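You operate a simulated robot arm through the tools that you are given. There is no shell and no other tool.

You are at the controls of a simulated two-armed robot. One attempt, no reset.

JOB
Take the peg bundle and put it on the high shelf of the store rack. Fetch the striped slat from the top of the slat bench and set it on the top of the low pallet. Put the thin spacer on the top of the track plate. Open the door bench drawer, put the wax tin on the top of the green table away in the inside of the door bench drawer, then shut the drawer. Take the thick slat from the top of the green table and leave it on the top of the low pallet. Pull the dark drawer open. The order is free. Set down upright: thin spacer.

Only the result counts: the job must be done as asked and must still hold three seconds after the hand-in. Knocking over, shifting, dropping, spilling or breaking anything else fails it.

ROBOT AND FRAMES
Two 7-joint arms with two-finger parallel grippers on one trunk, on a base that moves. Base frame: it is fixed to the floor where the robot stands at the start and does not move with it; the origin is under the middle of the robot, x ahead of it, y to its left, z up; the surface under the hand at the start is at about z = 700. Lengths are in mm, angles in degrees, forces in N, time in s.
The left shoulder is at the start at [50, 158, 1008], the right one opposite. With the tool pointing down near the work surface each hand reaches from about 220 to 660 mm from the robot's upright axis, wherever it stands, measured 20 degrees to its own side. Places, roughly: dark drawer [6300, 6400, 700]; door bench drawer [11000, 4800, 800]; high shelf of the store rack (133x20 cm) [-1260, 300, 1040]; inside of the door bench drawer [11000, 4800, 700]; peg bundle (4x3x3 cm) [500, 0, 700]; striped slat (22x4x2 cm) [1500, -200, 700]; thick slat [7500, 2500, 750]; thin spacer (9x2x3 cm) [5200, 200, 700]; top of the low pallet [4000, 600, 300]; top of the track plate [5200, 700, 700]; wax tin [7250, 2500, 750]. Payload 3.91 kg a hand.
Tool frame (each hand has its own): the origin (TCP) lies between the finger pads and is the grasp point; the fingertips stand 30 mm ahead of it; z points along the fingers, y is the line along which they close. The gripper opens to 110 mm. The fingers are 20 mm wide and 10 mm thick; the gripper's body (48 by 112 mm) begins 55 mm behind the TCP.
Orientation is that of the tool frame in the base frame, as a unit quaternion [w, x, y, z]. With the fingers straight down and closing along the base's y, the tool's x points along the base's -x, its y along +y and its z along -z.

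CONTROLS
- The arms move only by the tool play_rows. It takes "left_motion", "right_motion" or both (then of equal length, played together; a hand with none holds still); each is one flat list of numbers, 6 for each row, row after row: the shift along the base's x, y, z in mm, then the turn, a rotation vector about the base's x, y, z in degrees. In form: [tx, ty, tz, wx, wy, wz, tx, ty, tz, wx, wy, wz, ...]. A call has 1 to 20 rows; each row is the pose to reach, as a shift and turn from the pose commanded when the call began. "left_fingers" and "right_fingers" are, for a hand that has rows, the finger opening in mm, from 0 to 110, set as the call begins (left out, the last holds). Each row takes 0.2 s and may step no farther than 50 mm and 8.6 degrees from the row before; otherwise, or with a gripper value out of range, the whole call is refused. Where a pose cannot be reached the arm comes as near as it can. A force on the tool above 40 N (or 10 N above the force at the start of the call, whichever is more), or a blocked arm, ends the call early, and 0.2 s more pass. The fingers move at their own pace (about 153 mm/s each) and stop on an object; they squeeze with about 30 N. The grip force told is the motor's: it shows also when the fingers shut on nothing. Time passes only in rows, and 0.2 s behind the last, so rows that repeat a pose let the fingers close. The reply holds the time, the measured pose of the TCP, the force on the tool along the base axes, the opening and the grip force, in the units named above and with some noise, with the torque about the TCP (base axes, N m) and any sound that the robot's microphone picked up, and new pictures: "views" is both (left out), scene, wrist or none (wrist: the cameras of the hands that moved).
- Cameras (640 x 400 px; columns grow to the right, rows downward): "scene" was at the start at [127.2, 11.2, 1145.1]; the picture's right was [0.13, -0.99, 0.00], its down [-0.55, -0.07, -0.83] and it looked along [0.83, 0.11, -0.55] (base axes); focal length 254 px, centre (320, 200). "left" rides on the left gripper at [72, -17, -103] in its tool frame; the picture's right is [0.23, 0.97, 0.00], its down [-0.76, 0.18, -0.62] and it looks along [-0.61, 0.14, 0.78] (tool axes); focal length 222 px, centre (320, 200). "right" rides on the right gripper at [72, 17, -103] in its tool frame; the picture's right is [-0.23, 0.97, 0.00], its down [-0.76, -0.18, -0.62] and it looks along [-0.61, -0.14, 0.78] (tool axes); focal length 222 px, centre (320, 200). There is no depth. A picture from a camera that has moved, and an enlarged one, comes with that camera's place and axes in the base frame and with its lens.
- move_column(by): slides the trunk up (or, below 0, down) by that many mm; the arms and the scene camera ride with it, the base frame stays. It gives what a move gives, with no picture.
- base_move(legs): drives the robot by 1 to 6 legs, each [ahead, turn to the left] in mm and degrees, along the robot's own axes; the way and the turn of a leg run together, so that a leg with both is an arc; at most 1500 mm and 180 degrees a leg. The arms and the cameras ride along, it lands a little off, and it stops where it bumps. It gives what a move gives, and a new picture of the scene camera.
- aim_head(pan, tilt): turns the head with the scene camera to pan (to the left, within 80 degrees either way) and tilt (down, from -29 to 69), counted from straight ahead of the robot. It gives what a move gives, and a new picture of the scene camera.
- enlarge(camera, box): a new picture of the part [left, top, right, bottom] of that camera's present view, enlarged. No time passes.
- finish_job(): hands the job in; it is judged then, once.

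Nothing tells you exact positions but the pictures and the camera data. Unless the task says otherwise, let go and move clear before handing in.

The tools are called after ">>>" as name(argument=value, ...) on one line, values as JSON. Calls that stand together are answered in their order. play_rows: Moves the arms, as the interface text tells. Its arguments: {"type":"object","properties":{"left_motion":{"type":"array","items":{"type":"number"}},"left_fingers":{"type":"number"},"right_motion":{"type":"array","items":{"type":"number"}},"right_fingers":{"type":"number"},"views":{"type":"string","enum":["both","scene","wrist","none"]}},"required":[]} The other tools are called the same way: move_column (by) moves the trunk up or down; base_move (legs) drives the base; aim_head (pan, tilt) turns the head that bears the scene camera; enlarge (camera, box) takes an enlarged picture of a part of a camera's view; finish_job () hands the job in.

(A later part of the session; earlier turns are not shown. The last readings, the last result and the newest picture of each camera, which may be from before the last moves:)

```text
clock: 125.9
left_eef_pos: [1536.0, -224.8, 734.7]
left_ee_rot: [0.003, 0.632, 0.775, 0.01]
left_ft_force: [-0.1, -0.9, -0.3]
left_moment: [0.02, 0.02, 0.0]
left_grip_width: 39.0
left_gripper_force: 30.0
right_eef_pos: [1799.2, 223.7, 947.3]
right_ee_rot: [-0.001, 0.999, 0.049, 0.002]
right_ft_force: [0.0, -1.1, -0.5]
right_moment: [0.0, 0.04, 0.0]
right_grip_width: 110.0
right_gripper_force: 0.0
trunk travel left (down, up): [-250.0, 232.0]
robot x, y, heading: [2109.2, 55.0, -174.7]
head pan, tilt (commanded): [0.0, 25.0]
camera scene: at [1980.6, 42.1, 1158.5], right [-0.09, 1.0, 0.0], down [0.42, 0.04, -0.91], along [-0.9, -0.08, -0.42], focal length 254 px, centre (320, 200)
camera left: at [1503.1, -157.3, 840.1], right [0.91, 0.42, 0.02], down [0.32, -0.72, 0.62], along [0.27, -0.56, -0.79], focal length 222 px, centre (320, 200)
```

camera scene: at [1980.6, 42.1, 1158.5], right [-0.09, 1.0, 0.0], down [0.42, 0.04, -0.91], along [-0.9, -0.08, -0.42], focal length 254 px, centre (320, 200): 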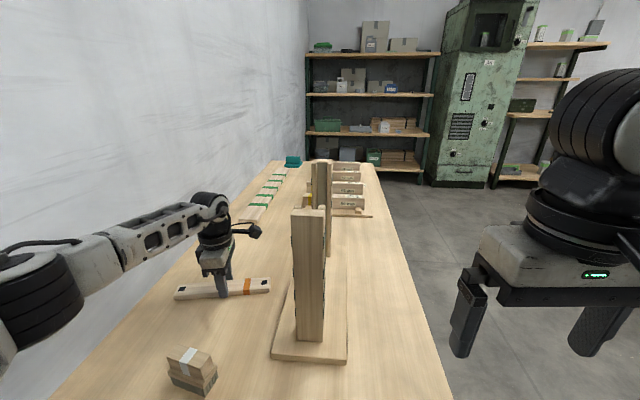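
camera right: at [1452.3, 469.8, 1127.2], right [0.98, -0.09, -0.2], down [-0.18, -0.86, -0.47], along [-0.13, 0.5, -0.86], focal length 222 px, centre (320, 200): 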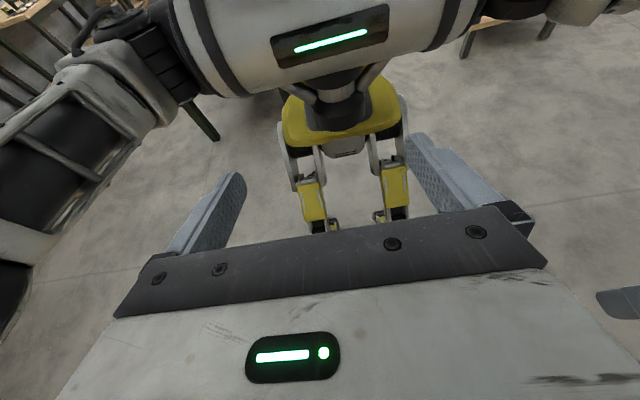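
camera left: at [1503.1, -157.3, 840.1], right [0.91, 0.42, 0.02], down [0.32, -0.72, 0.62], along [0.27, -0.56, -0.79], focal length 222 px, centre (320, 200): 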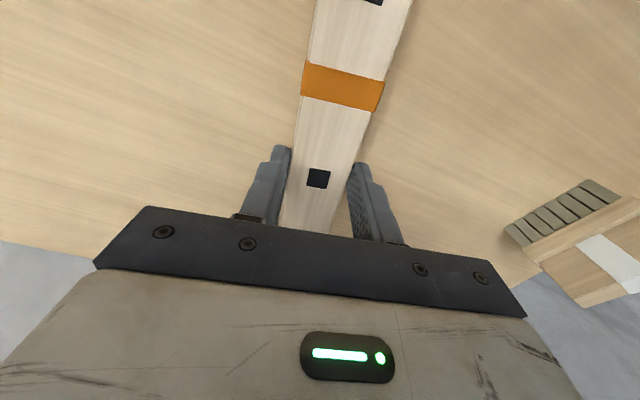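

The slat is gripped at 39 mm. I'll lift it about 200 mm and back the base straight out.

>>> play_rows(left_motion=[0, 0, 15, 0, 0, 0, 0, 0, 50, 0, 0, 0, 0, 0, 95, 0, 0, 0, 0, 0, 140, 0, 0, 0, 0, 0, 185, 0, 0, 0, 0, 0, 200, 0, 0, 0], views="both")

>>> base_move(legs=[[-650, 0]])

```text
clock: 127.3
left_eef_pos: [1538.8, -223.4, 929.9]
left_ee_rot: [0.003, 0.632, 0.775, 0.011]
left_ft_force: [0.4, -0.3, -0.4]
left_moment: [0.0, -0.01, 0.04]
left_grip_width: 39.3
left_gripper_force: 30.5
right_eef_pos: [1798.9, 223.0, 947.5]
right_ee_rot: [-0.002, 0.999, 0.049, 0.002]
right_ft_force: [0.0, 0.6, 0.0]
right_moment: [0.0, -0.01, 0.01]
right_grip_width: 110.2
right_gripper_force: 0.1
trunk travel left (down, up): [-250.0, 232.0]
robot x, y, heading: [2113.3, 55.1, -174.9]
head pan, tilt (commanded): [0.0, 25.0]
camera scene: at [1980.7, 42.2, 1158.5], right [-0.09, 1.0, 0.0], down [0.42, 0.04, -0.91], along [-0.9, -0.08, -0.42], focal length 254 px, centre (320, 200)
camera left: at [1505.2, -156.5, 1035.2], right [0.91, 0.42, 0.02], down [0.32, -0.72, 0.62], along [0.27, -0.56, -0.78], focal length 222 px, centre (320, 200)
```

scene: 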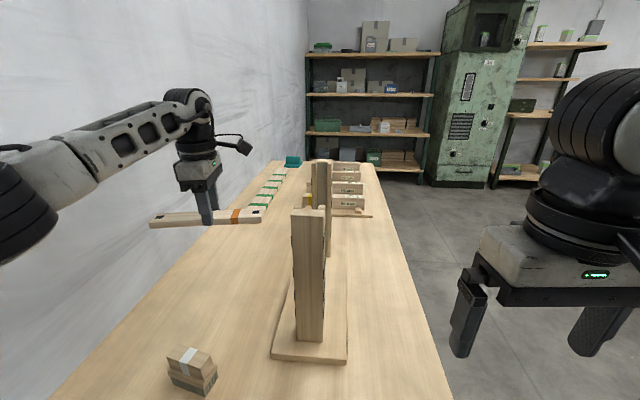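
left: 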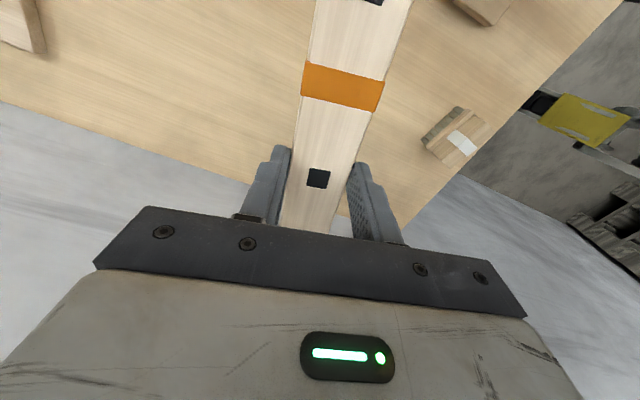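

```text
clock: 130.9
left_eef_pos: [2179.7, -161.6, 930.1]
left_ee_rot: [0.003, 0.638, 0.77, 0.01]
left_ft_force: [-0.2, -0.3, -0.5]
left_moment: [-0.06, -0.01, 0.01]
left_grip_width: 39.1
left_gripper_force: 29.9
right_eef_pos: [2445.9, 281.4, 948.0]
right_ee_rot: [-0.001, 0.999, 0.041, 0.002]
right_ft_force: [-0.2, 1.1, 1.0]
right_moment: [0.03, 0.0, 0.02]
right_grip_width: 110.0
right_gripper_force: 0.0
trunk travel left (down, up): [-250.0, 232.0]
robot x, y, heading: [2758.0, 110.7, -175.6]
head pan, tilt (commanded): [0.0, 25.0]
camera scene: at [2625.6, 97.4, 1158.5], right [-0.07, 1.0, 0.0], down [0.42, 0.03, -0.91], along [-0.9, -0.07, -0.42], focal length 254 px, centre (320, 200)
```

scene: 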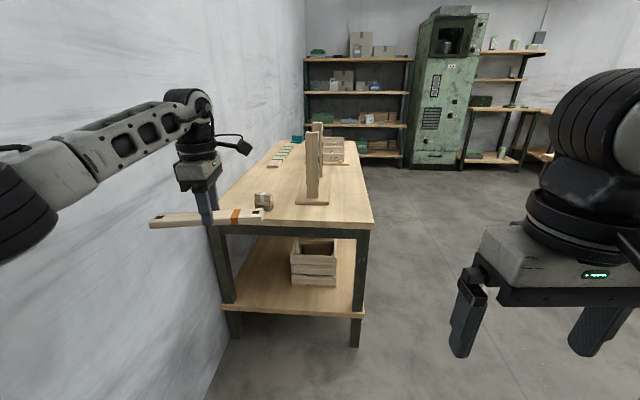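

I'm clear of the bench with the slat held level. I'll tuck the left hand in a bit, then swing around to the open side of the low pallet.

>>> play_rows(left_motion=[40, 10, 0, 0, 0, 0, 80, 20, 0, 0, 0, 0, 120, 30, 0, 0, 0, 0, 145, 40, 0, 0, 0, 0], views="none")

>>> base_move(legs=[[0, -104.5], [1180, 0]])

>>> base_move(legs=[[0, -72]])

```text
clock: 131.9
left_eef_pos: [2322.2, -122.4, 929.6]
left_ee_rot: [0.003, 0.637, 0.771, 0.01]
left_ft_force: [0.4, 0.7, -1.4]
left_moment: [0.01, 0.0, 0.05]
left_grip_width: 39.4
left_gripper_force: 30.0
right_eef_pos: [2447.3, 280.9, 947.9]
right_ee_rot: [-0.001, 0.999, 0.041, 0.002]
right_ft_force: [-0.4, 0.3, -0.8]
right_moment: [-0.02, -0.01, 0.0]
right_grip_width: 109.9
right_gripper_force: 0.0
trunk travel left (down, up): [-250.0, 232.0]
robot x, y, heading: [2765.9, 110.7, -175.8]
head pan, tilt (commanded): [0.0, 25.0]
```

```text
clock: 142.1
left_eef_pos: [2825.1, 1723.6, 929.9]
left_ee_rot: [0.008, 1.0, -0.024, 0.004]
left_ft_force: [0.4, -0.3, -0.8]
left_moment: [0.01, -0.01, 0.01]
left_grip_width: 38.9
left_gripper_force: 30.2
right_eef_pos: [3188.5, 1508.9, 947.5]
right_ee_rot: [-0.001, -0.651, 0.759, -0.002]
right_ft_force: [0.0, -0.2, 0.2]
right_moment: [-0.01, 0.03, -0.01]
right_grip_width: 109.7
right_gripper_force: 0.2
trunk travel left (down, up): [-250.0, 232.0]
robot x, y, heading: [2951.2, 1246.3, 81.1]
head pan, tilt (commanded): [0.0, 25.0]
camera scene: at [2968.2, 1376.9, 1158.5], right [0.99, -0.16, 0.0], down [-0.07, -0.42, -0.91], along [0.14, 0.89, -0.42], focal length 254 px, centre (320, 200)
```

scene: 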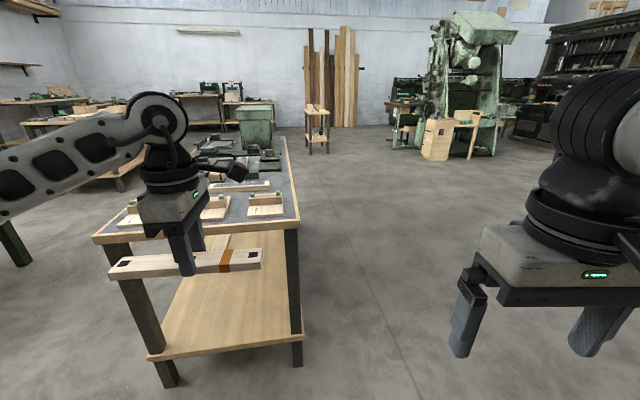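

```text
clock: 145.7
left_eef_pos: [3369.8, 1500.2, 929.6]
left_ee_rot: [0.01, 0.788, -0.616, -0.003]
left_ft_force: [0.5, -0.1, -0.2]
left_moment: [0.01, -0.03, 0.0]
left_grip_width: 39.1
left_gripper_force: 30.4
right_eef_pos: [3269.1, 1090.5, 947.5]
right_ee_rot: [-0.002, -0.07, 0.998, -0.002]
right_ft_force: [0.0, 0.3, -1.1]
right_moment: [0.05, 0.0, -0.02]
right_grip_width: 110.0
right_gripper_force: 0.0
trunk travel left (down, up): [-250.0, 232.0]
robot x, y, heading: [2950.1, 1247.0, 7.5]
head pan, tilt (commanded): [0.0, 25.0]
camera scene: at [3078.3, 1263.7, 1158.5], right [0.13, -0.99, 0.0], down [-0.42, -0.06, -0.91], along [0.9, 0.12, -0.42], focal length 254 px, centre (320, 200)
```

scene: 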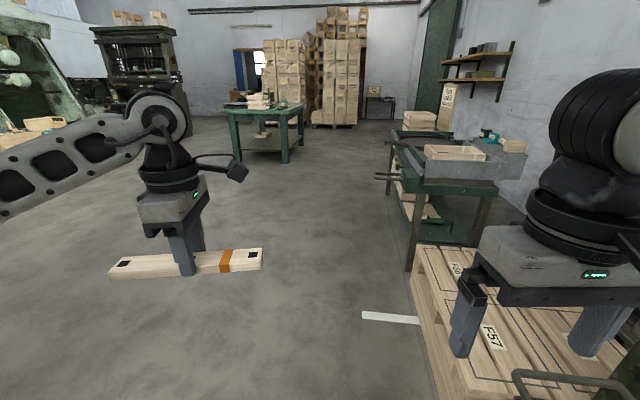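

The low pallet, a slatted deck with printed outlines, is on my right. I'll drive alongside it and turn to face it.

>>> base_move(legs=[[1050, 0], [0, -97.5]])

>>> aim_head(pan=0, tilt=45)

```text
clock: 155.2
left_eef_pos: [4186.7, 925.7, 929.5]
left_ee_rot: [-0.005, -0.049, 0.999, 0.009]
left_ft_force: [-0.6, -0.1, -2.3]
left_moment: [-0.01, -0.01, 0.0]
left_grip_width: 39.4
left_gripper_force: 30.2
right_eef_pos: [3796.0, 1085.0, 947.3]
right_ee_rot: [-0.002, 0.709, 0.705, 0.001]
right_ft_force: [-0.1, -0.8, 0.7]
right_moment: [-0.01, 0.01, 0.03]
right_grip_width: 110.2
right_gripper_force: 0.1
trunk travel left (down, up): [-250.0, 232.0]
robot x, y, heading: [3997.8, 1382.8, -90.9]
head pan, tilt (commanded): [0.0, 25.0]
camera scene: at [3993.7, 1247.3, 1158.5], right [-1.0, 0.01, 0.0], down [0.01, 0.42, -0.91], along [-0.01, -0.91, -0.42], focal length 254 px, centre (320, 200)
```

scene: 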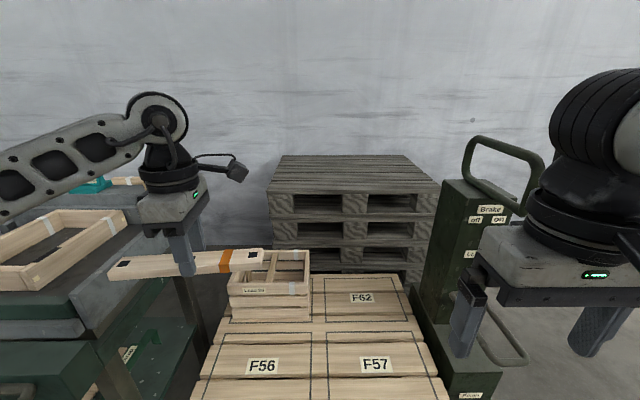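

```text
clock: 156.1
left_eef_pos: [4186.5, 925.6, 930.6]
left_ee_rot: [-0.005, -0.05, 0.999, 0.01]
left_ft_force: [-0.6, 0.5, -0.5]
left_moment: [0.0, 0.02, 0.02]
left_grip_width: 39.1
left_gripper_force: 30.3
right_eef_pos: [3796.7, 1086.0, 947.5]
right_ee_rot: [-0.002, 0.709, 0.706, 0.001]
right_ft_force: [0.9, 0.3, -0.5]
right_moment: [0.02, -0.02, 0.01]
right_grip_width: 110.2
right_gripper_force: 0.1
trunk travel left (down, up): [-250.0, 232.0]
robot x, y, heading: [3997.9, 1383.1, -90.9]
head pan, tilt (commanded): [0.0, 45.0]
camera scene: at [3993.9, 1258.1, 1128.0], right [-1.0, 0.01, 0.0], down [0.01, 0.71, -0.71], along [-0.01, -0.71, -0.71], focal length 254 px, centre (320, 200)
```

scene: 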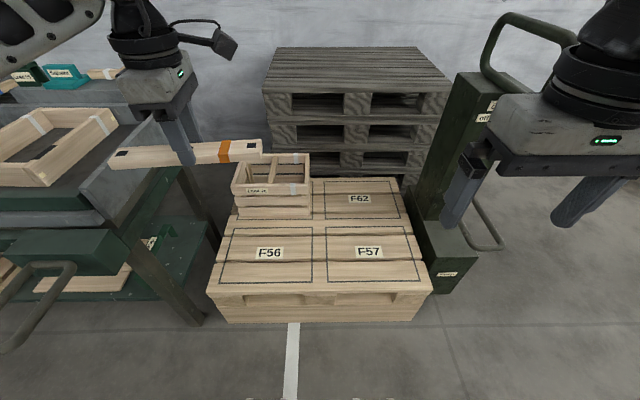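

The pallet top spans about x 3611–4366 and y 288–870, with open marked fields F56 and F57 in front. I'll move 150 mm closer, lower the trunk and set the slat on field F56, around [4160, 750].

>>> base_move(legs=[[150, 0.9]])

>>> move_column(by=-240)

>>> aim_head(pan=10, tilt=50)

```text
clock: 157.4
left_eef_pos: [4192.7, 782.5, 929.5]
left_ee_rot: [-0.005, -0.057, 0.998, 0.01]
left_ft_force: [1.1, 0.8, -0.3]
left_moment: [0.04, -0.02, -0.02]
left_grip_width: 39.1
left_gripper_force: 30.0
right_eef_pos: [3799.1, 935.4, 947.6]
right_ee_rot: [-0.002, 0.704, 0.711, 0.001]
right_ft_force: [0.2, 0.2, 0.6]
right_moment: [-0.01, 0.03, 0.0]
right_grip_width: 109.9
right_gripper_force: 0.0
trunk travel left (down, up): [-250.0, 232.0]
robot x, y, heading: [3996.3, 1236.8, -89.7]
head pan, tilt (commanded): [0.0, 45.0]
camera scene: at [3994.8, 1111.8, 1127.9], right [-1.0, 0.0, 0.0], down [0.0, 0.71, -0.71], along [0.0, -0.71, -0.71], focal length 254 px, centre (320, 200)
```

scene: 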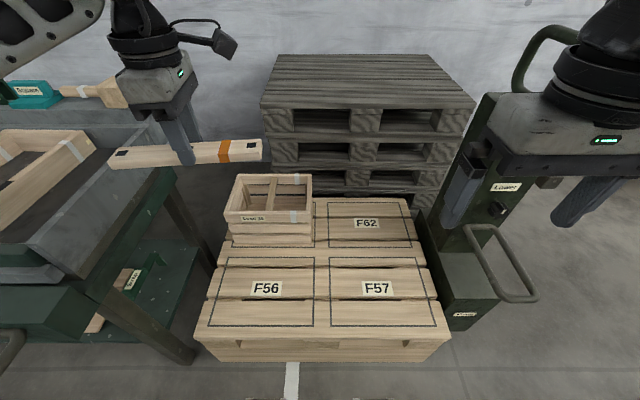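

```text
clock: 159.9
left_eef_pos: [4192.8, 781.5, 690.2]
left_ee_rot: [-0.005, -0.057, 0.998, 0.009]
left_ft_force: [0.8, -0.3, 0.0]
left_moment: [-0.01, 0.0, -0.01]
left_grip_width: 39.1
left_gripper_force: 30.4
right_eef_pos: [3798.2, 937.1, 708.1]
right_ee_rot: [-0.002, 0.704, 0.71, 0.001]
right_ft_force: [0.5, -0.6, 0.0]
right_moment: [0.0, 0.0, -0.02]
right_grip_width: 110.0
right_gripper_force: 0.1
trunk travel left (down, up): [-10.0, 472.0]
robot x, y, heading: [3997.4, 1232.2, -89.7]
head pan, tilt (commanded): [0.0, 45.0]
```

```text
clock: 160.7
left_eef_pos: [4192.8, 782.4, 689.3]
left_ee_rot: [-0.005, -0.057, 0.998, 0.01]
left_ft_force: [0.2, -0.8, -0.5]
left_moment: [0.02, -0.02, 0.0]
left_grip_width: 39.2
left_gripper_force: 30.0
right_eef_pos: [3800.9, 935.8, 706.8]
right_ee_rot: [-0.002, 0.704, 0.711, 0.001]
right_ft_force: [1.3, 0.0, 0.5]
right_moment: [-0.01, 0.01, 0.01]
right_grip_width: 109.9
right_gripper_force: 0.1
trunk travel left (down, up): [-10.0, 472.0]
robot x, y, heading: [3994.4, 1231.1, -89.8]
head pan, tilt (commanded): [10.0, 50.0]
camera scene: at [4008.1, 1117.4, 881.0], right [-0.98, -0.17, 0.0], down [-0.13, 0.75, -0.64], along [0.11, -0.63, -0.77], focal length 254 px, centre (320, 200)
```

scene: 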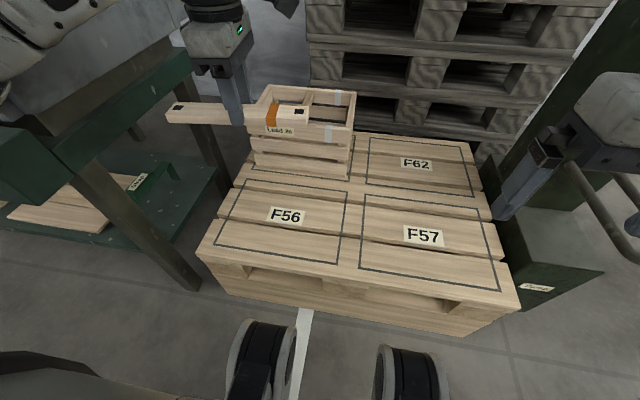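

I can see the pallet top well. I'll bring the slat down over field F56, centre about [4180, 760], aligned with x, stopping a little above the deck.

>>> play_rows(left_motion=[-3, -5, -40, 0, 0, -2, -6, -10, -85, 0, 0, -4, -9, -15, -130, 0, 0, -6, -12, -20, -175, 0, 0, -6.5, -12, -22, -220, 0, 0, -6.5, -12, -22, -265, 0, 0, -6.5, -12, -22, -300, 0, 0, -6.5, -12, -22, -325, 0, 0, -6.5, -12, -22, -340, 0, 0, -6.5], views="both")

```text
clock: 162.7
left_eef_pos: [4179.5, 759.0, 351.3]
left_ee_rot: [-0.004, 0.0, 1.0, 0.01]
left_ft_force: [0.1, -0.1, -0.7]
left_moment: [-0.02, -0.01, 0.03]
left_grip_width: 39.1
left_gripper_force: 30.2
right_eef_pos: [3799.7, 935.2, 706.9]
right_ee_rot: [-0.001, 0.704, 0.711, 0.001]
right_ft_force: [0.4, 0.8, 1.0]
right_moment: [-0.02, -0.04, -0.02]
right_grip_width: 109.9
right_gripper_force: 0.1
trunk travel left (down, up): [-10.0, 472.0]
robot x, y, heading: [3995.1, 1235.5, -89.6]
head pan, tilt (commanded): [10.0, 50.0]
camera scene: at [4008.2, 1117.5, 881.0], right [-0.98, -0.18, 0.0], down [-0.13, 0.75, -0.64], along [0.11, -0.63, -0.77], focal length 254 px, centre (320, 200)
camera left: at [4107.8, 741.3, 455.7], right [-0.23, 0.97, 0.02], down [0.77, 0.17, 0.62], along [0.6, 0.16, -0.78], focal length 222 px, centre (320, 200)
```

scene: 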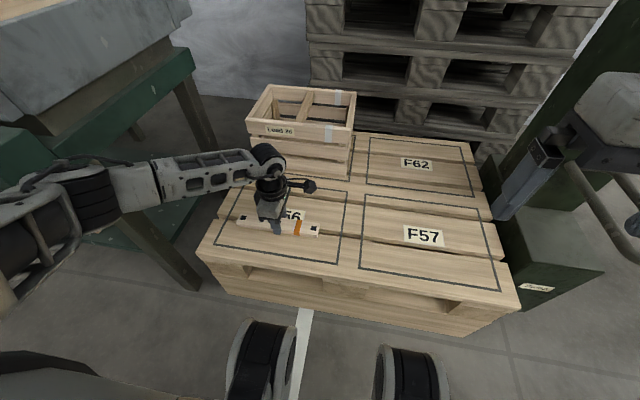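
left: 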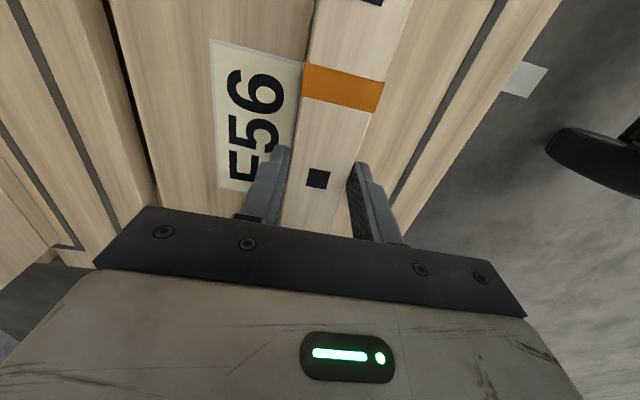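

The slat hovers just above F56. I'll lower slowly until contact.

>>> play_rows(left_motion=[0, 0, -5, 0, 0, 0, 0, 0, -9, 0, 0, 0, 0, 0, -12, 0, 0, 0, 0, 0, -14, 0, 0, 0], views="none")

```text
clock: 163.7
left_eef_pos: [4181.2, 759.4, 335.7]
left_ee_rot: [-0.005, 0.001, 1.0, 0.009]
left_ft_force: [-0.1, 0.4, -1.3]
left_moment: [0.01, 0.0, 0.01]
left_grip_width: 39.0
left_gripper_force: 30.1
right_eef_pos: [3799.0, 936.6, 706.1]
right_ee_rot: [-0.001, 0.704, 0.71, 0.0]
right_ft_force: [0.7, -0.2, 0.4]
right_moment: [-0.02, 0.02, 0.0]
right_grip_width: 110.0
right_gripper_force: 0.0
trunk travel left (down, up): [-10.0, 472.0]
robot x, y, heading: [3994.7, 1234.6, -89.9]
head pan, tilt (commanded): [10.0, 50.0]
```

>>> play_rows(left_motion=[0, 0, -1.5, 0, 0, 0, 0, 0, -3, 0, 0, 0, 0, 0, -4.5, 0, 0, 0, 0, 0, -6, 0, 0, 0], views="none")

```text
clock: 164.7
left_eef_pos: [4179.9, 759.6, 333.4]
left_ee_rot: [-0.006, 0.0, 1.0, 0.006]
left_ft_force: [1.1, 4.9, 29.7]
left_moment: [0.06, -0.01, 0.0]
left_grip_width: 39.5
left_gripper_force: 29.4
right_eef_pos: [3798.8, 937.9, 709.3]
right_ee_rot: [-0.001, 0.704, 0.71, -0.001]
right_ft_force: [0.4, 0.7, 0.2]
right_moment: [0.04, 0.02, 0.01]
right_grip_width: 109.9
right_gripper_force: 0.2
trunk travel left (down, up): [-10.0, 472.0]
robot x, y, heading: [3997.1, 1233.8, -89.8]
head pan, tilt (commanded): [10.0, 50.0]
```

Firm contact, 29.7 N. I'll ease up 3 mm, open, then lift clear.

>>> play_rows(left_motion=[0, 0, 3.5, 0, 0, 0, 0, 0, 3.5, 0, 0, 0], views="none")

>>> play_rows(left_motion=[0, 0, 0, 0, 0, 0, 0, 0, 0, 0, 0, 0], left_fingers=70, views="none")

>>> play_rows(left_motion=[0, 0, 15, 0, 0, 0, 0, 0, 50, 0, 0, 0, 0, 0, 95, 0, 0, 0, 0, 0, 140, 0, 0, 0, 0, 0, 185, 0, 0, 0, 0, 0, 230, 0, 0, 0, 0, 0, 275, 0, 0, 0, 0, 0, 320, 0, 0, 0, 0, 0, 345, 0, 0, 0], views="both")

```text
clock: 165.3
left_eef_pos: [4180.6, 760.0, 333.6]
left_ee_rot: [-0.004, 0.0, 1.0, 0.009]
left_ft_force: [-0.5, -2.7, 6.9]
left_moment: [-0.27, 0.43, 0.12]
left_grip_width: 39.2
left_gripper_force: 29.9
right_eef_pos: [3800.4, 937.3, 707.4]
right_ee_rot: [-0.002, 0.704, 0.71, 0.001]
right_ft_force: [0.2, 0.6, -0.6]
right_moment: [0.02, -0.04, -0.01]
right_grip_width: 110.0
right_gripper_force: 0.2
trunk travel left (down, up): [-10.0, 472.0]
robot x, y, heading: [3993.9, 1235.2, -90.0]
head pan, tilt (commanded): [10.0, 50.0]
```

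```text
clock: 165.9
left_eef_pos: [4180.1, 760.5, 333.5]
left_ee_rot: [-0.005, 0.0, 1.0, 0.009]
left_ft_force: [0.1, 0.3, 0.9]
left_moment: [-0.02, -0.04, 0.0]
left_grip_width: 70.1
left_gripper_force: 0.0
right_eef_pos: [3800.3, 937.5, 707.7]
right_ee_rot: [-0.002, 0.705, 0.71, 0.0]
right_ft_force: [0.6, -0.6, 0.6]
right_moment: [-0.02, 0.02, 0.01]
right_grip_width: 110.0
right_gripper_force: 0.1
trunk travel left (down, up): [-10.0, 472.0]
robot x, y, heading: [3995.5, 1235.9, -89.9]
head pan, tilt (commanded): [10.0, 50.0]
```

```text
clock: 167.9
left_eef_pos: [4180.3, 760.3, 678.6]
left_ee_rot: [-0.004, 0.001, 1.0, 0.01]
left_ft_force: [0.0, -0.3, -0.3]
left_moment: [0.0, -0.03, -0.02]
left_grip_width: 70.1
left_gripper_force: 0.1
right_eef_pos: [3799.3, 936.0, 708.1]
right_ee_rot: [-0.002, 0.704, 0.71, 0.001]
right_ft_force: [-0.5, -0.5, -0.7]
right_moment: [0.03, 0.0, 0.0]
right_grip_width: 110.0
right_gripper_force: 0.1
trunk travel left (down, up): [-10.0, 472.0]
robot x, y, heading: [3994.4, 1232.3, -89.6]
head pan, tilt (commanded): [10.0, 50.0]
camera scene: at [4008.2, 1117.5, 881.0], right [-0.98, -0.18, 0.0], down [-0.13, 0.75, -0.64], along [0.11, -0.63, -0.77], focal length 254 px, centre (320, 200)
camera left: at [4107.4, 741.9, 783.2], right [-0.23, 0.97, 0.02], down [0.77, 0.17, 0.62], along [0.6, 0.16, -0.78], focal length 222 px, centre (320, 200)
```

scene: 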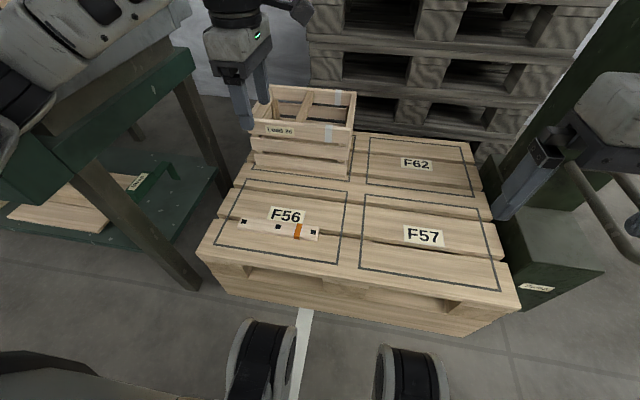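
left: 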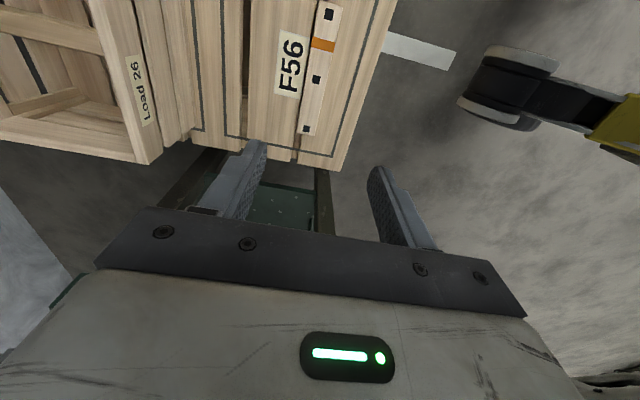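

The striped slat rests on F56. Next is the thin spacer, so I'll raise the trunk, back off, and move along to look at the bench near x=5200.

>>> move_column(by=240)

>>> base_move(legs=[[-170, 0], [0, 90]])

>>> aim_head(pan=-35, tilt=30)

```text
clock: 170.4
left_eef_pos: [4179.1, 758.9, 916.7]
left_ee_rot: [-0.005, 0.0, 1.0, 0.01]
left_ft_force: [-0.5, -0.2, 0.0]
left_moment: [0.0, 0.02, 0.02]
left_grip_width: 70.0
left_gripper_force: 0.0
right_eef_pos: [3799.3, 935.7, 947.6]
right_ee_rot: [-0.002, 0.705, 0.71, 0.001]
right_ft_force: [-0.6, -0.5, 0.5]
right_moment: [0.01, 0.02, -0.01]
right_grip_width: 109.8
right_gripper_force: 0.0
trunk travel left (down, up): [-250.0, 232.0]
robot x, y, heading: [3995.5, 1228.9, -90.0]
head pan, tilt (commanded): [10.0, 50.0]
```

```text
clock: 175.7
left_eef_pos: [4470.7, 1588.1, 917.9]
left_ee_rot: [-0.009, -0.706, 0.708, 0.003]
left_ft_force: [0.0, 0.2, -0.9]
left_moment: [-0.02, 0.0, 0.0]
left_grip_width: 70.2
left_gripper_force: 0.1
right_eef_pos: [4292.9, 1209.2, 948.5]
right_ee_rot: [-0.002, -0.004, 1.0, -0.001]
right_ft_force: [0.2, 1.0, -0.3]
right_moment: [0.01, -0.01, 0.01]
right_grip_width: 110.0
right_gripper_force: 0.1
trunk travel left (down, up): [-250.0, 232.0]
robot x, y, heading: [3993.9, 1401.9, -0.2]
head pan, tilt (commanded): [10.0, 50.0]
camera scene: at [4110.4, 1417.8, 1121.0], right [0.17, -0.98, 0.0], down [-0.75, -0.13, -0.64], along [0.63, 0.11, -0.77], focal length 254 px, centre (320, 200)
```

scene: 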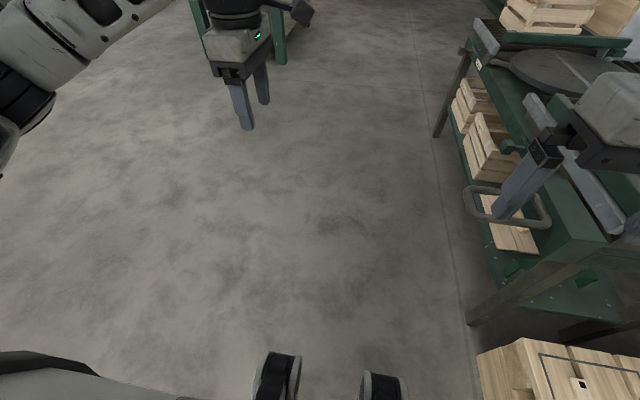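

```text
clock: 176.8
left_eef_pos: [4470.4, 1587.6, 917.7]
left_ee_rot: [-0.009, -0.707, 0.708, 0.003]
left_ft_force: [-0.8, 0.1, -0.7]
left_moment: [0.0, 0.02, 0.03]
left_grip_width: 70.2
left_gripper_force: 0.2
right_eef_pos: [4292.0, 1208.2, 947.2]
right_ee_rot: [-0.001, -0.004, 1.0, -0.001]
right_ft_force: [0.2, 0.9, 0.0]
right_moment: [0.02, 0.01, 0.02]
right_grip_width: 110.1
right_gripper_force: 0.2
trunk travel left (down, up): [-250.0, 232.0]
robot x, y, heading: [3996.3, 1402.8, -0.0]
head pan, tilt (commanded): [-35.0, 30.0]
camera scene: at [4108.6, 1352.6, 1150.5], right [-0.57, -0.82, 0.0], down [-0.41, 0.29, -0.87], along [0.71, -0.5, -0.5], focal length 254 px, centre (320, 200)
```

scene: 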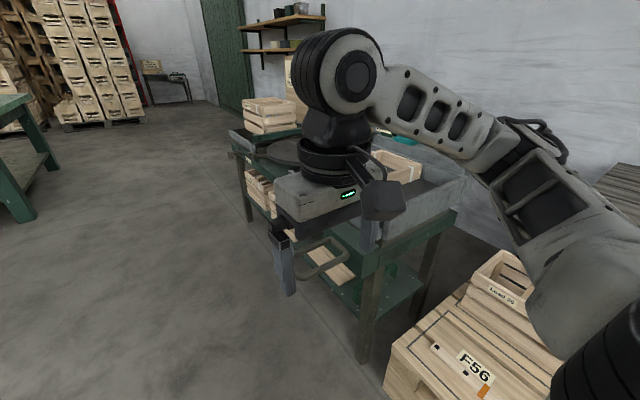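

>>> base_move(legs=[[1200, 0], [0, -90]])

>>> aim_head(pan=0, tilt=35)

```text
clock: 186.5
left_eef_pos: [5381.3, 930.7, 917.0]
left_ee_rot: [-0.005, -0.016, 1.0, 0.009]
left_ft_force: [0.3, -1.2, 0.0]
left_moment: [-0.02, 0.01, -0.02]
left_grip_width: 69.8
left_gripper_force: 0.0
right_eef_pos: [4995.6, 1094.9, 947.6]
right_ee_rot: [-0.002, 0.693, 0.721, 0.001]
right_ft_force: [0.4, -0.2, 0.2]
right_moment: [0.01, -0.02, 0.0]
right_grip_width: 109.6
right_gripper_force: 0.1
trunk travel left (down, up): [-250.0, 232.0]
robot x, y, heading: [5180.8, 1399.4, -88.1]
head pan, tilt (commanded): [-35.0, 30.0]
camera scene: at [5132.4, 1282.9, 1150.5], right [-0.84, 0.55, 0.0], down [0.27, 0.42, -0.87], along [-0.47, -0.73, -0.5], focal length 254 px, centre (320, 200)
```

scene: 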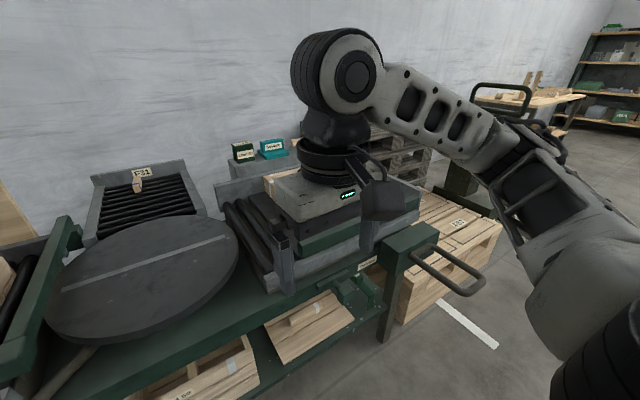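

```text
clock: 187.5
left_eef_pos: [5380.5, 930.2, 917.7]
left_ee_rot: [-0.005, -0.015, 1.0, 0.01]
left_ft_force: [-0.2, -0.8, -0.2]
left_moment: [0.0, 0.01, 0.01]
left_grip_width: 69.9
left_gripper_force: 0.0
right_eef_pos: [4993.8, 1095.5, 947.1]
right_ee_rot: [-0.002, 0.692, 0.722, 0.001]
right_ft_force: [-0.3, -0.3, 0.4]
right_moment: [0.02, -0.02, -0.01]
right_grip_width: 110.1
right_gripper_force: 0.0
trunk travel left (down, up): [-250.0, 232.0]
robot x, y, heading: [5179.8, 1397.6, -88.3]
head pan, tilt (commanded): [0.0, 35.0]
camera scene: at [5184.6, 1270.7, 1142.8], right [-1.0, -0.03, 0.0], down [-0.02, 0.57, -0.82], along [0.03, -0.82, -0.57], focal length 254 px, centre (320, 200)
```

scene: 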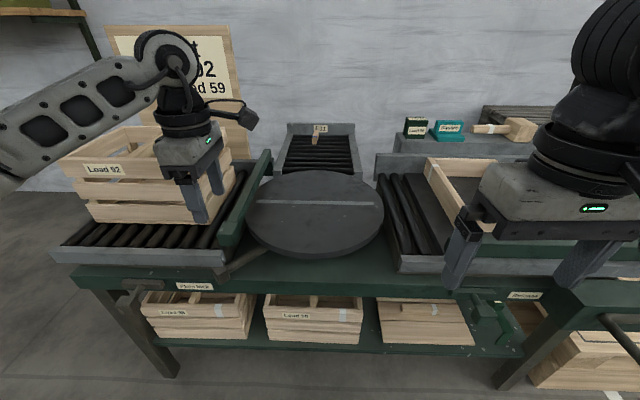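

The disc in front, around [5209,750], should be the track plate, and a small wooden piece on the rear roller track looks like the thin spacer. I'll zoom in on it.

>>> enlarge(camera="scene", box=[270, 110, 370, 172])

>>> enlarge(camera="scene", box=[220, 150, 420, 275])

>>> enlarge(camera="scene", box=[360, 90, 560, 215])

```text
6.40 times, centred on (320, 141) of scene
camera zoom: at [5184.6, 1270.7, 1142.8], right [-1.0, -0.03, 0.0], down [-0.02, 0.57, -0.82], along [0.03, -0.82, -0.57], focal length 1624 px, centre (320, 578)
```

zoom: 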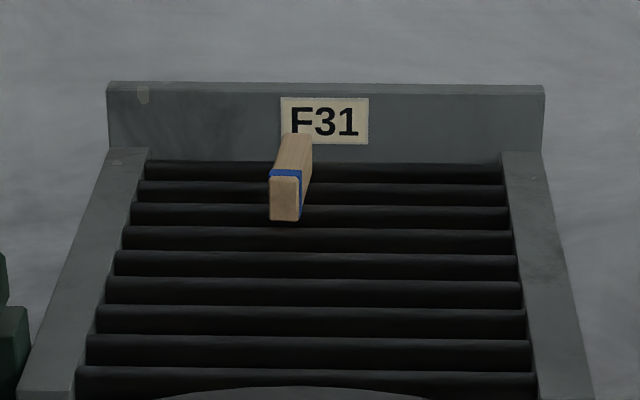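

```text
3.20 times, centred on (320, 212) of scene
camera zoom: at [5184.6, 1270.7, 1142.8], right [-1.0, -0.03, 0.0], down [-0.02, 0.57, -0.82], along [0.03, -0.82, -0.57], focal length 812 px, centre (320, 160)
```

zoom: 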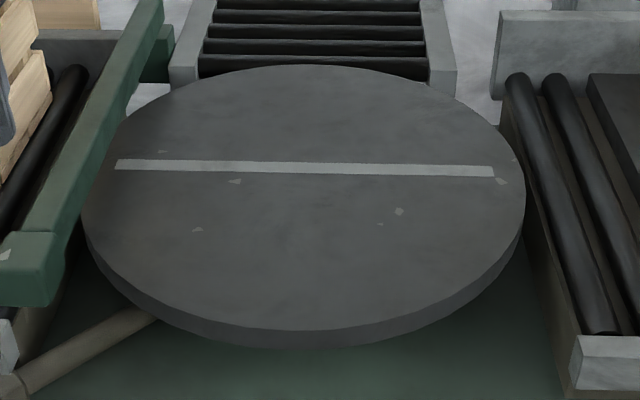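

```text
3.20 times, centred on (460, 152) of scene
camera zoom: at [5184.6, 1270.7, 1142.8], right [-1.0, -0.03, 0.0], down [-0.02, 0.57, -0.82], along [0.03, -0.82, -0.57], focal length 812 px, centre (-128, 352)
```

zoom: 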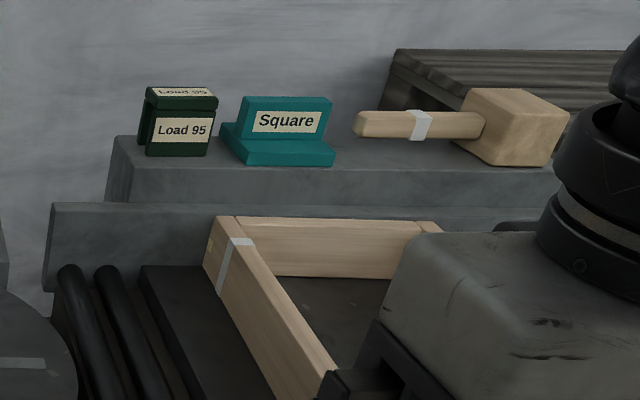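

The spacer is a block with a blue band at about [5250,150], on the F31 rollers, too far to reach from the front. I'll go around the left end of the bench and see whether I can reach it from the side.

>>> base_move(legs=[[0, 88], [1150, 0], [0, -120]])

>>> aim_head(pan=0, tilt=25)

```text
clock: 202.4
left_eef_pos: [6259.4, 913.4, 917.5]
left_ee_rot: [-0.002, 0.279, 0.96, 0.01]
left_ft_force: [-0.6, 0.4, 0.2]
left_moment: [0.01, 0.01, 0.02]
left_grip_width: 70.1
left_gripper_force: 0.0
right_eef_pos: [6034.1, 1267.3, 947.4]
right_ee_rot: [-0.001, 0.874, 0.486, 0.001]
right_ft_force: [0.7, -0.3, 0.0]
right_moment: [-0.02, 0.0, 0.01]
right_grip_width: 110.1
right_gripper_force: 0.0
trunk travel left (down, up): [-250.0, 232.0]
robot x, y, heading: [6355.8, 1416.3, -122.7]
head pan, tilt (commanded): [0.0, 35.0]
camera scene: at [6289.1, 1304.5, 1142.8], right [-0.84, 0.54, 0.0], down [0.31, 0.48, -0.82], along [-0.44, -0.69, -0.57], focal length 254 px, centre (320, 200)
```

scene: 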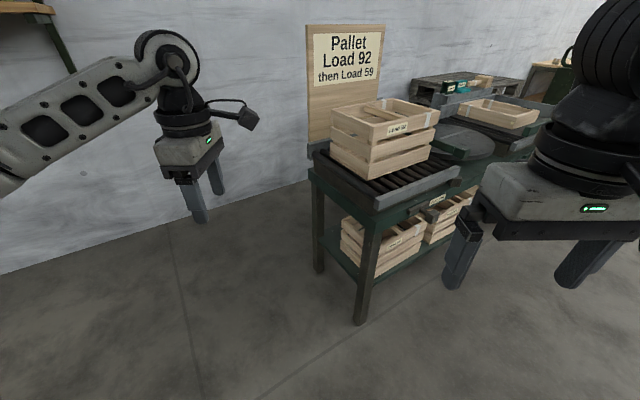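

```text
clock: 203.1
left_eef_pos: [6259.5, 914.1, 918.0]
left_ee_rot: [-0.002, 0.279, 0.96, 0.01]
left_ft_force: [0.8, 0.3, -0.1]
left_moment: [0.04, 0.01, 0.01]
left_grip_width: 69.7
left_gripper_force: 0.0
right_eef_pos: [6033.0, 1267.0, 948.2]
right_ee_rot: [-0.002, 0.874, 0.486, 0.001]
right_ft_force: [-0.8, -0.2, -0.3]
right_moment: [0.03, 0.0, -0.02]
right_grip_width: 110.0
right_gripper_force: 0.0
trunk travel left (down, up): [-250.0, 232.0]
robot x, y, heading: [6359.8, 1412.8, -122.5]
head pan, tilt (commanded): [0.0, 25.0]
camera scene: at [6287.0, 1301.1, 1158.5], right [-0.84, 0.54, 0.0], down [0.23, 0.36, -0.91], along [-0.48, -0.77, -0.42], focal length 254 px, centre (320, 200)
```

scene: 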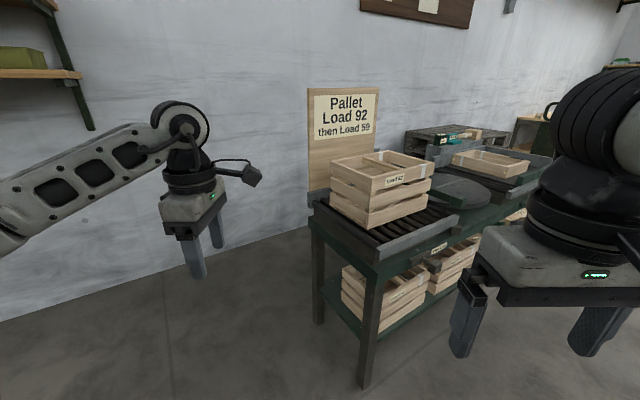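

The bench is only about 400 mm deep there, and open floor leads behind it along the wall up to F31. I'll check the floor to the east before planning the approach.

>>> aim_head(pan=65, tilt=25)

>>> aim_head(pan=30, tilt=35)

```text
clock: 204.5
left_eef_pos: [6260.6, 914.4, 917.7]
left_ee_rot: [-0.001, 0.279, 0.96, 0.01]
left_ft_force: [-0.1, 0.2, 0.2]
left_moment: [0.01, -0.04, -0.01]
left_grip_width: 70.3
left_gripper_force: 0.1
right_eef_pos: [6034.1, 1267.2, 947.5]
right_ee_rot: [-0.003, 0.875, 0.485, 0.001]
right_ft_force: [-0.3, -0.4, -0.3]
right_moment: [0.0, 0.01, -0.02]
right_grip_width: 110.0
right_gripper_force: 0.1
trunk travel left (down, up): [-250.0, 232.0]
robot x, y, heading: [6358.3, 1414.8, -122.5]
head pan, tilt (commanded): [65.0, 25.0]
camera scene: at [6385.9, 1301.3, 1158.5], right [-0.84, -0.54, 0.0], down [-0.23, 0.36, -0.91], along [0.49, -0.76, -0.42], focal length 254 px, centre (320, 200)
```

scene: 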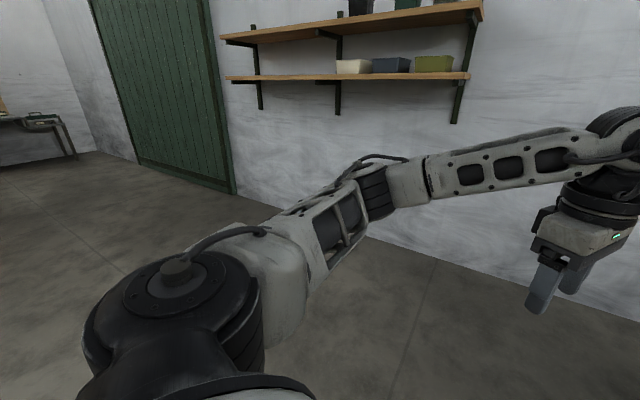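

```text
clock: 205.5
left_eef_pos: [6259.1, 913.6, 917.2]
left_ee_rot: [-0.002, 0.279, 0.96, 0.01]
left_ft_force: [0.7, 0.5, 0.3]
left_moment: [0.03, -0.01, -0.01]
left_grip_width: 70.2
left_gripper_force: 0.1
right_eef_pos: [6033.5, 1266.9, 946.9]
right_ee_rot: [-0.002, 0.874, 0.485, 0.001]
right_ft_force: [0.2, 0.3, 0.7]
right_moment: [-0.01, 0.0, -0.01]
right_grip_width: 109.9
right_gripper_force: 0.0
trunk travel left (down, up): [-250.0, 232.0]
robot x, y, heading: [6357.8, 1410.3, -122.5]
head pan, tilt (commanded): [30.0, 35.0]
camera scene: at [6332.7, 1290.9, 1142.8], right [-1.0, 0.04, 0.0], down [0.02, 0.57, -0.82], along [-0.03, -0.82, -0.57], focal length 254 px, centre (320, 200)
```

scene: 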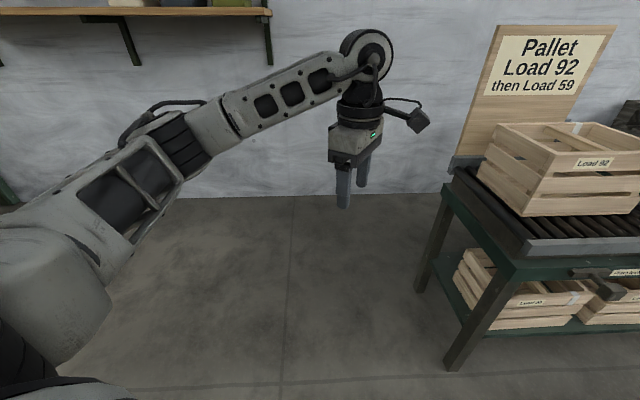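

The floor east of the bench is free. I'll go to about (7000, 300), then face back along the wall corridor.

>>> base_move(legs=[[0, 62.5], [1284, 0], [0, -102.8]])

>>> aim_head(pan=0, tilt=20)

```text
clock: 219.0
left_eef_pos: [6598.0, -35.7, 918.2]
left_ee_rot: [0.002, 0.594, 0.805, 0.011]
left_ft_force: [-0.4, -0.6, -0.9]
left_moment: [-0.05, 0.01, -0.02]
left_grip_width: 70.2
left_gripper_force: 0.1
right_eef_pos: [6654.7, 380.3, 947.4]
right_ee_rot: [-0.001, 0.988, 0.153, 0.002]
right_ft_force: [0.0, 0.2, -1.0]
right_moment: [0.04, -0.01, -0.01]
right_grip_width: 110.5
right_gripper_force: 0.0
trunk travel left (down, up): [-250.0, 232.0]
robot x, y, heading: [6994.1, 282.2, -162.8]
head pan, tilt (commanded): [30.0, 35.0]
camera scene: at [6897.9, 203.9, 1142.8], right [-0.73, 0.68, 0.0], down [0.39, 0.42, -0.82], along [-0.56, -0.6, -0.57], focal length 254 px, centre (320, 200)
```

scene: 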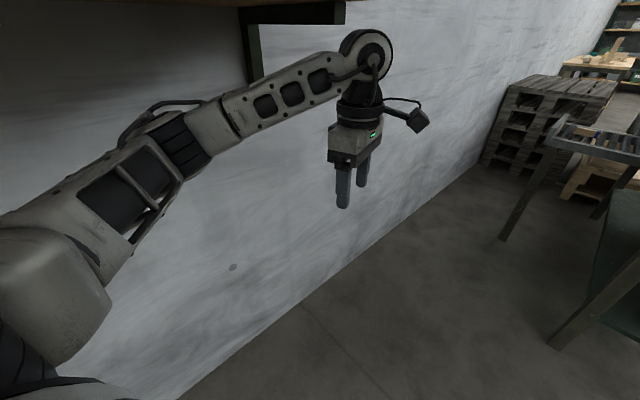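

```text
clock: 220.0
left_eef_pos: [6597.3, -35.3, 917.5]
left_ee_rot: [0.002, 0.593, 0.805, 0.01]
left_ft_force: [0.0, 0.0, -0.3]
left_moment: [0.0, -0.05, 0.01]
left_grip_width: 70.0
left_gripper_force: 0.0
right_eef_pos: [6654.7, 381.7, 947.2]
right_ee_rot: [-0.001, 0.988, 0.154, 0.002]
right_ft_force: [-0.6, 0.1, 0.5]
right_moment: [-0.01, -0.03, -0.03]
right_grip_width: 109.9
right_gripper_force: 0.1
trunk travel left (down, up): [-250.0, 232.0]
robot x, y, heading: [6994.1, 279.4, -162.7]
head pan, tilt (commanded): [0.0, 20.0]
camera scene: at [6868.7, 240.8, 1166.6], right [-0.3, 0.95, 0.0], down [0.33, 0.1, -0.94], along [-0.9, -0.28, -0.34], focal length 254 px, centre (320, 200)
```

scene: 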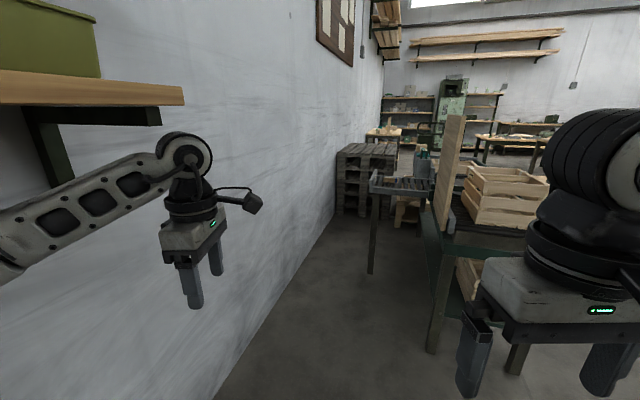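

The corridor behind the bench is visible, with F31 ahead. Before entering I'll straighten the left arm toward the centre with its default orientation. I'll also pre-rotate the right hand for the spacer grasp.

>>> play_rows(left_motion=[-9, 9, 1, 0, 0, -8.2, -18, 18, 2, 0, 0, -16.4, -28, 26, 3, 0, 0, -24.6, -37, 35, 4, 0, 0, -32.8, -46, 44, 5, 0, 0, -41, -55, 53, 6, 0, 0, -49.2, -64, 62, 7, 0, 0, -57.4, -74, 70, 8, 0, 0, -65.6, -83, 79, 9, 0, 0, -73.8, -92, 88, 10, 0, 0, -82, -101, 97, 12, 0, 0, -90], right_motion=[-15, -9, 0, 0, 0, -8.2, -30, -18, 0, 0, 0, -16.4, -45, -27, 0, 0, 0, -24.6, -60, -36, 0, 0, 0, -32.8, -75, -45, 0, 0, 0, -41, -90, -55, 0, 0, 0, -49.2, -105, -64, 0, 0, 0, -57.4, -120, -73, 0, 0, 0, -65.6, -135, -82, 0, 0, 0, -73.8, -150, -91, 0, 0, 0, -82, -164, -100, 0, 0, 0, -90], right_fingers=60, views="scene")

```text
clock: 222.4
left_eef_pos: [6495.4, 63.0, 930.8]
left_ee_rot: [0.008, 0.989, 0.149, 0.006]
left_ft_force: [-1.6, -0.3, -0.4]
left_moment: [0.02, 0.01, 0.01]
left_grip_width: 69.9
left_gripper_force: 0.1
right_eef_pos: [6490.2, 281.6, 946.7]
right_ee_rot: [0.0, 0.807, -0.59, 0.003]
right_ft_force: [0.2, 0.6, -0.7]
right_moment: [0.03, -0.02, -0.03]
right_grip_width: 59.9
right_gripper_force: 0.1
trunk travel left (down, up): [-250.0, 232.0]
robot x, y, heading: [6997.4, 284.2, -162.7]
head pan, tilt (commanded): [0.0, 20.0]
camera scene: at [6868.6, 240.9, 1166.6], right [-0.3, 0.95, 0.0], down [0.33, 0.1, -0.94], along [-0.9, -0.28, -0.34], focal length 254 px, centre (320, 200)
```

scene: 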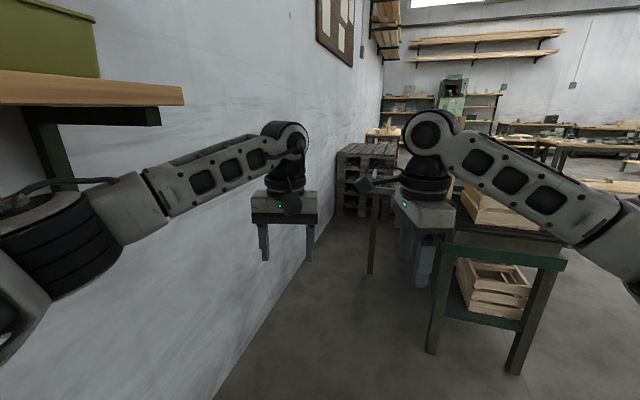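

Both hands are posed for the corridor. I'll drive in along the shallow diagonal and straighten to heading 180.

>>> base_move(legs=[[1060, 0], [0, -17.3]])

```text
clock: 228.8
left_eef_pos: [5443.5, -63.0, 929.2]
left_ee_rot: [0.01, 1.0, -0.015, 0.004]
left_ft_force: [-0.1, 0.4, -0.6]
left_moment: [-0.04, 0.0, 0.0]
left_grip_width: 70.2
left_gripper_force: 0.1
right_eef_pos: [5508.5, 143.9, 947.1]
right_ee_rot: [0.0, -0.7, 0.715, -0.002]
right_ft_force: [0.4, 0.8, -0.5]
right_moment: [-0.02, 0.01, -0.01]
right_grip_width: 59.8
right_gripper_force: 0.1
trunk travel left (down, up): [-250.0, 232.0]
robot x, y, heading: [5984.4, -18.3, 178.4]
head pan, tilt (commanded): [0.0, 20.0]
camera scene: at [5854.1, -15.1, 1166.6], right [0.03, 1.0, 0.0], down [0.34, -0.01, -0.94], along [-0.94, 0.03, -0.34], focal length 254 px, centre (320, 200)
```

scene: 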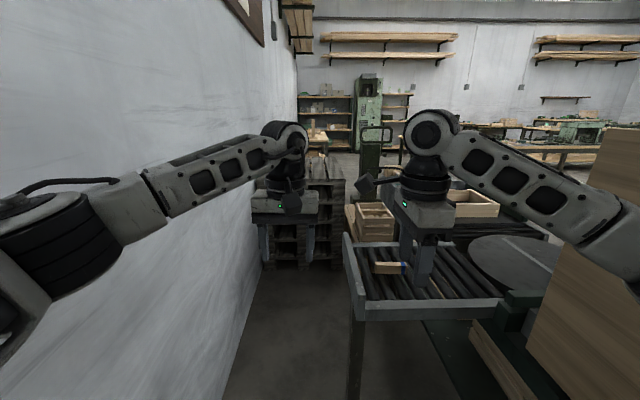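

>>> enlarge(camera="scene", box=[330, 220, 490, 320])

>>> enlarge(camera="scene", box=[480, 100, 640, 400])

```text
4.00 times, centred on (410, 270) of scene
camera zoom: at [5854.1, -15.1, 1166.6], right [0.03, 1.0, 0.0], down [0.34, -0.01, -0.94], along [-0.94, 0.03, -0.34], focal length 1015 px, centre (-40, -80)
```

zoom: 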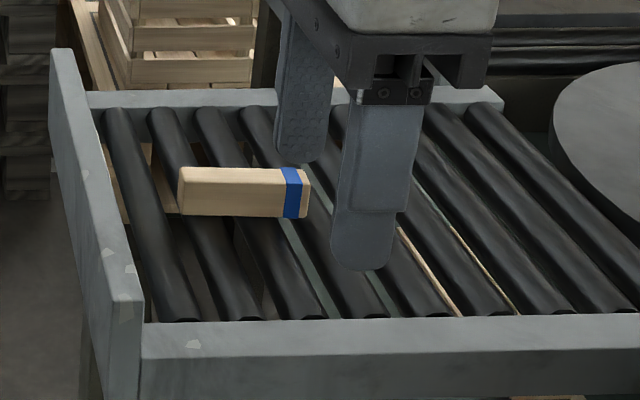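

```text
1.33 times, centred on (560, 250) of scene
camera zoom: at [5854.1, -15.1, 1166.6], right [0.03, 1.0, 0.0], down [0.34, -0.01, -0.94], along [-0.94, 0.03, -0.34], focal length 338 px, centre (0, 133)
```

zoom: 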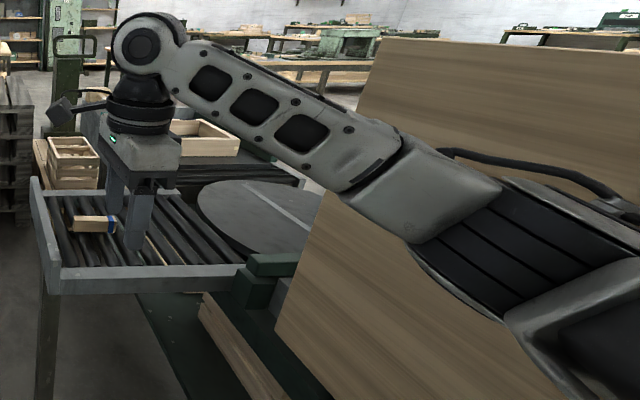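

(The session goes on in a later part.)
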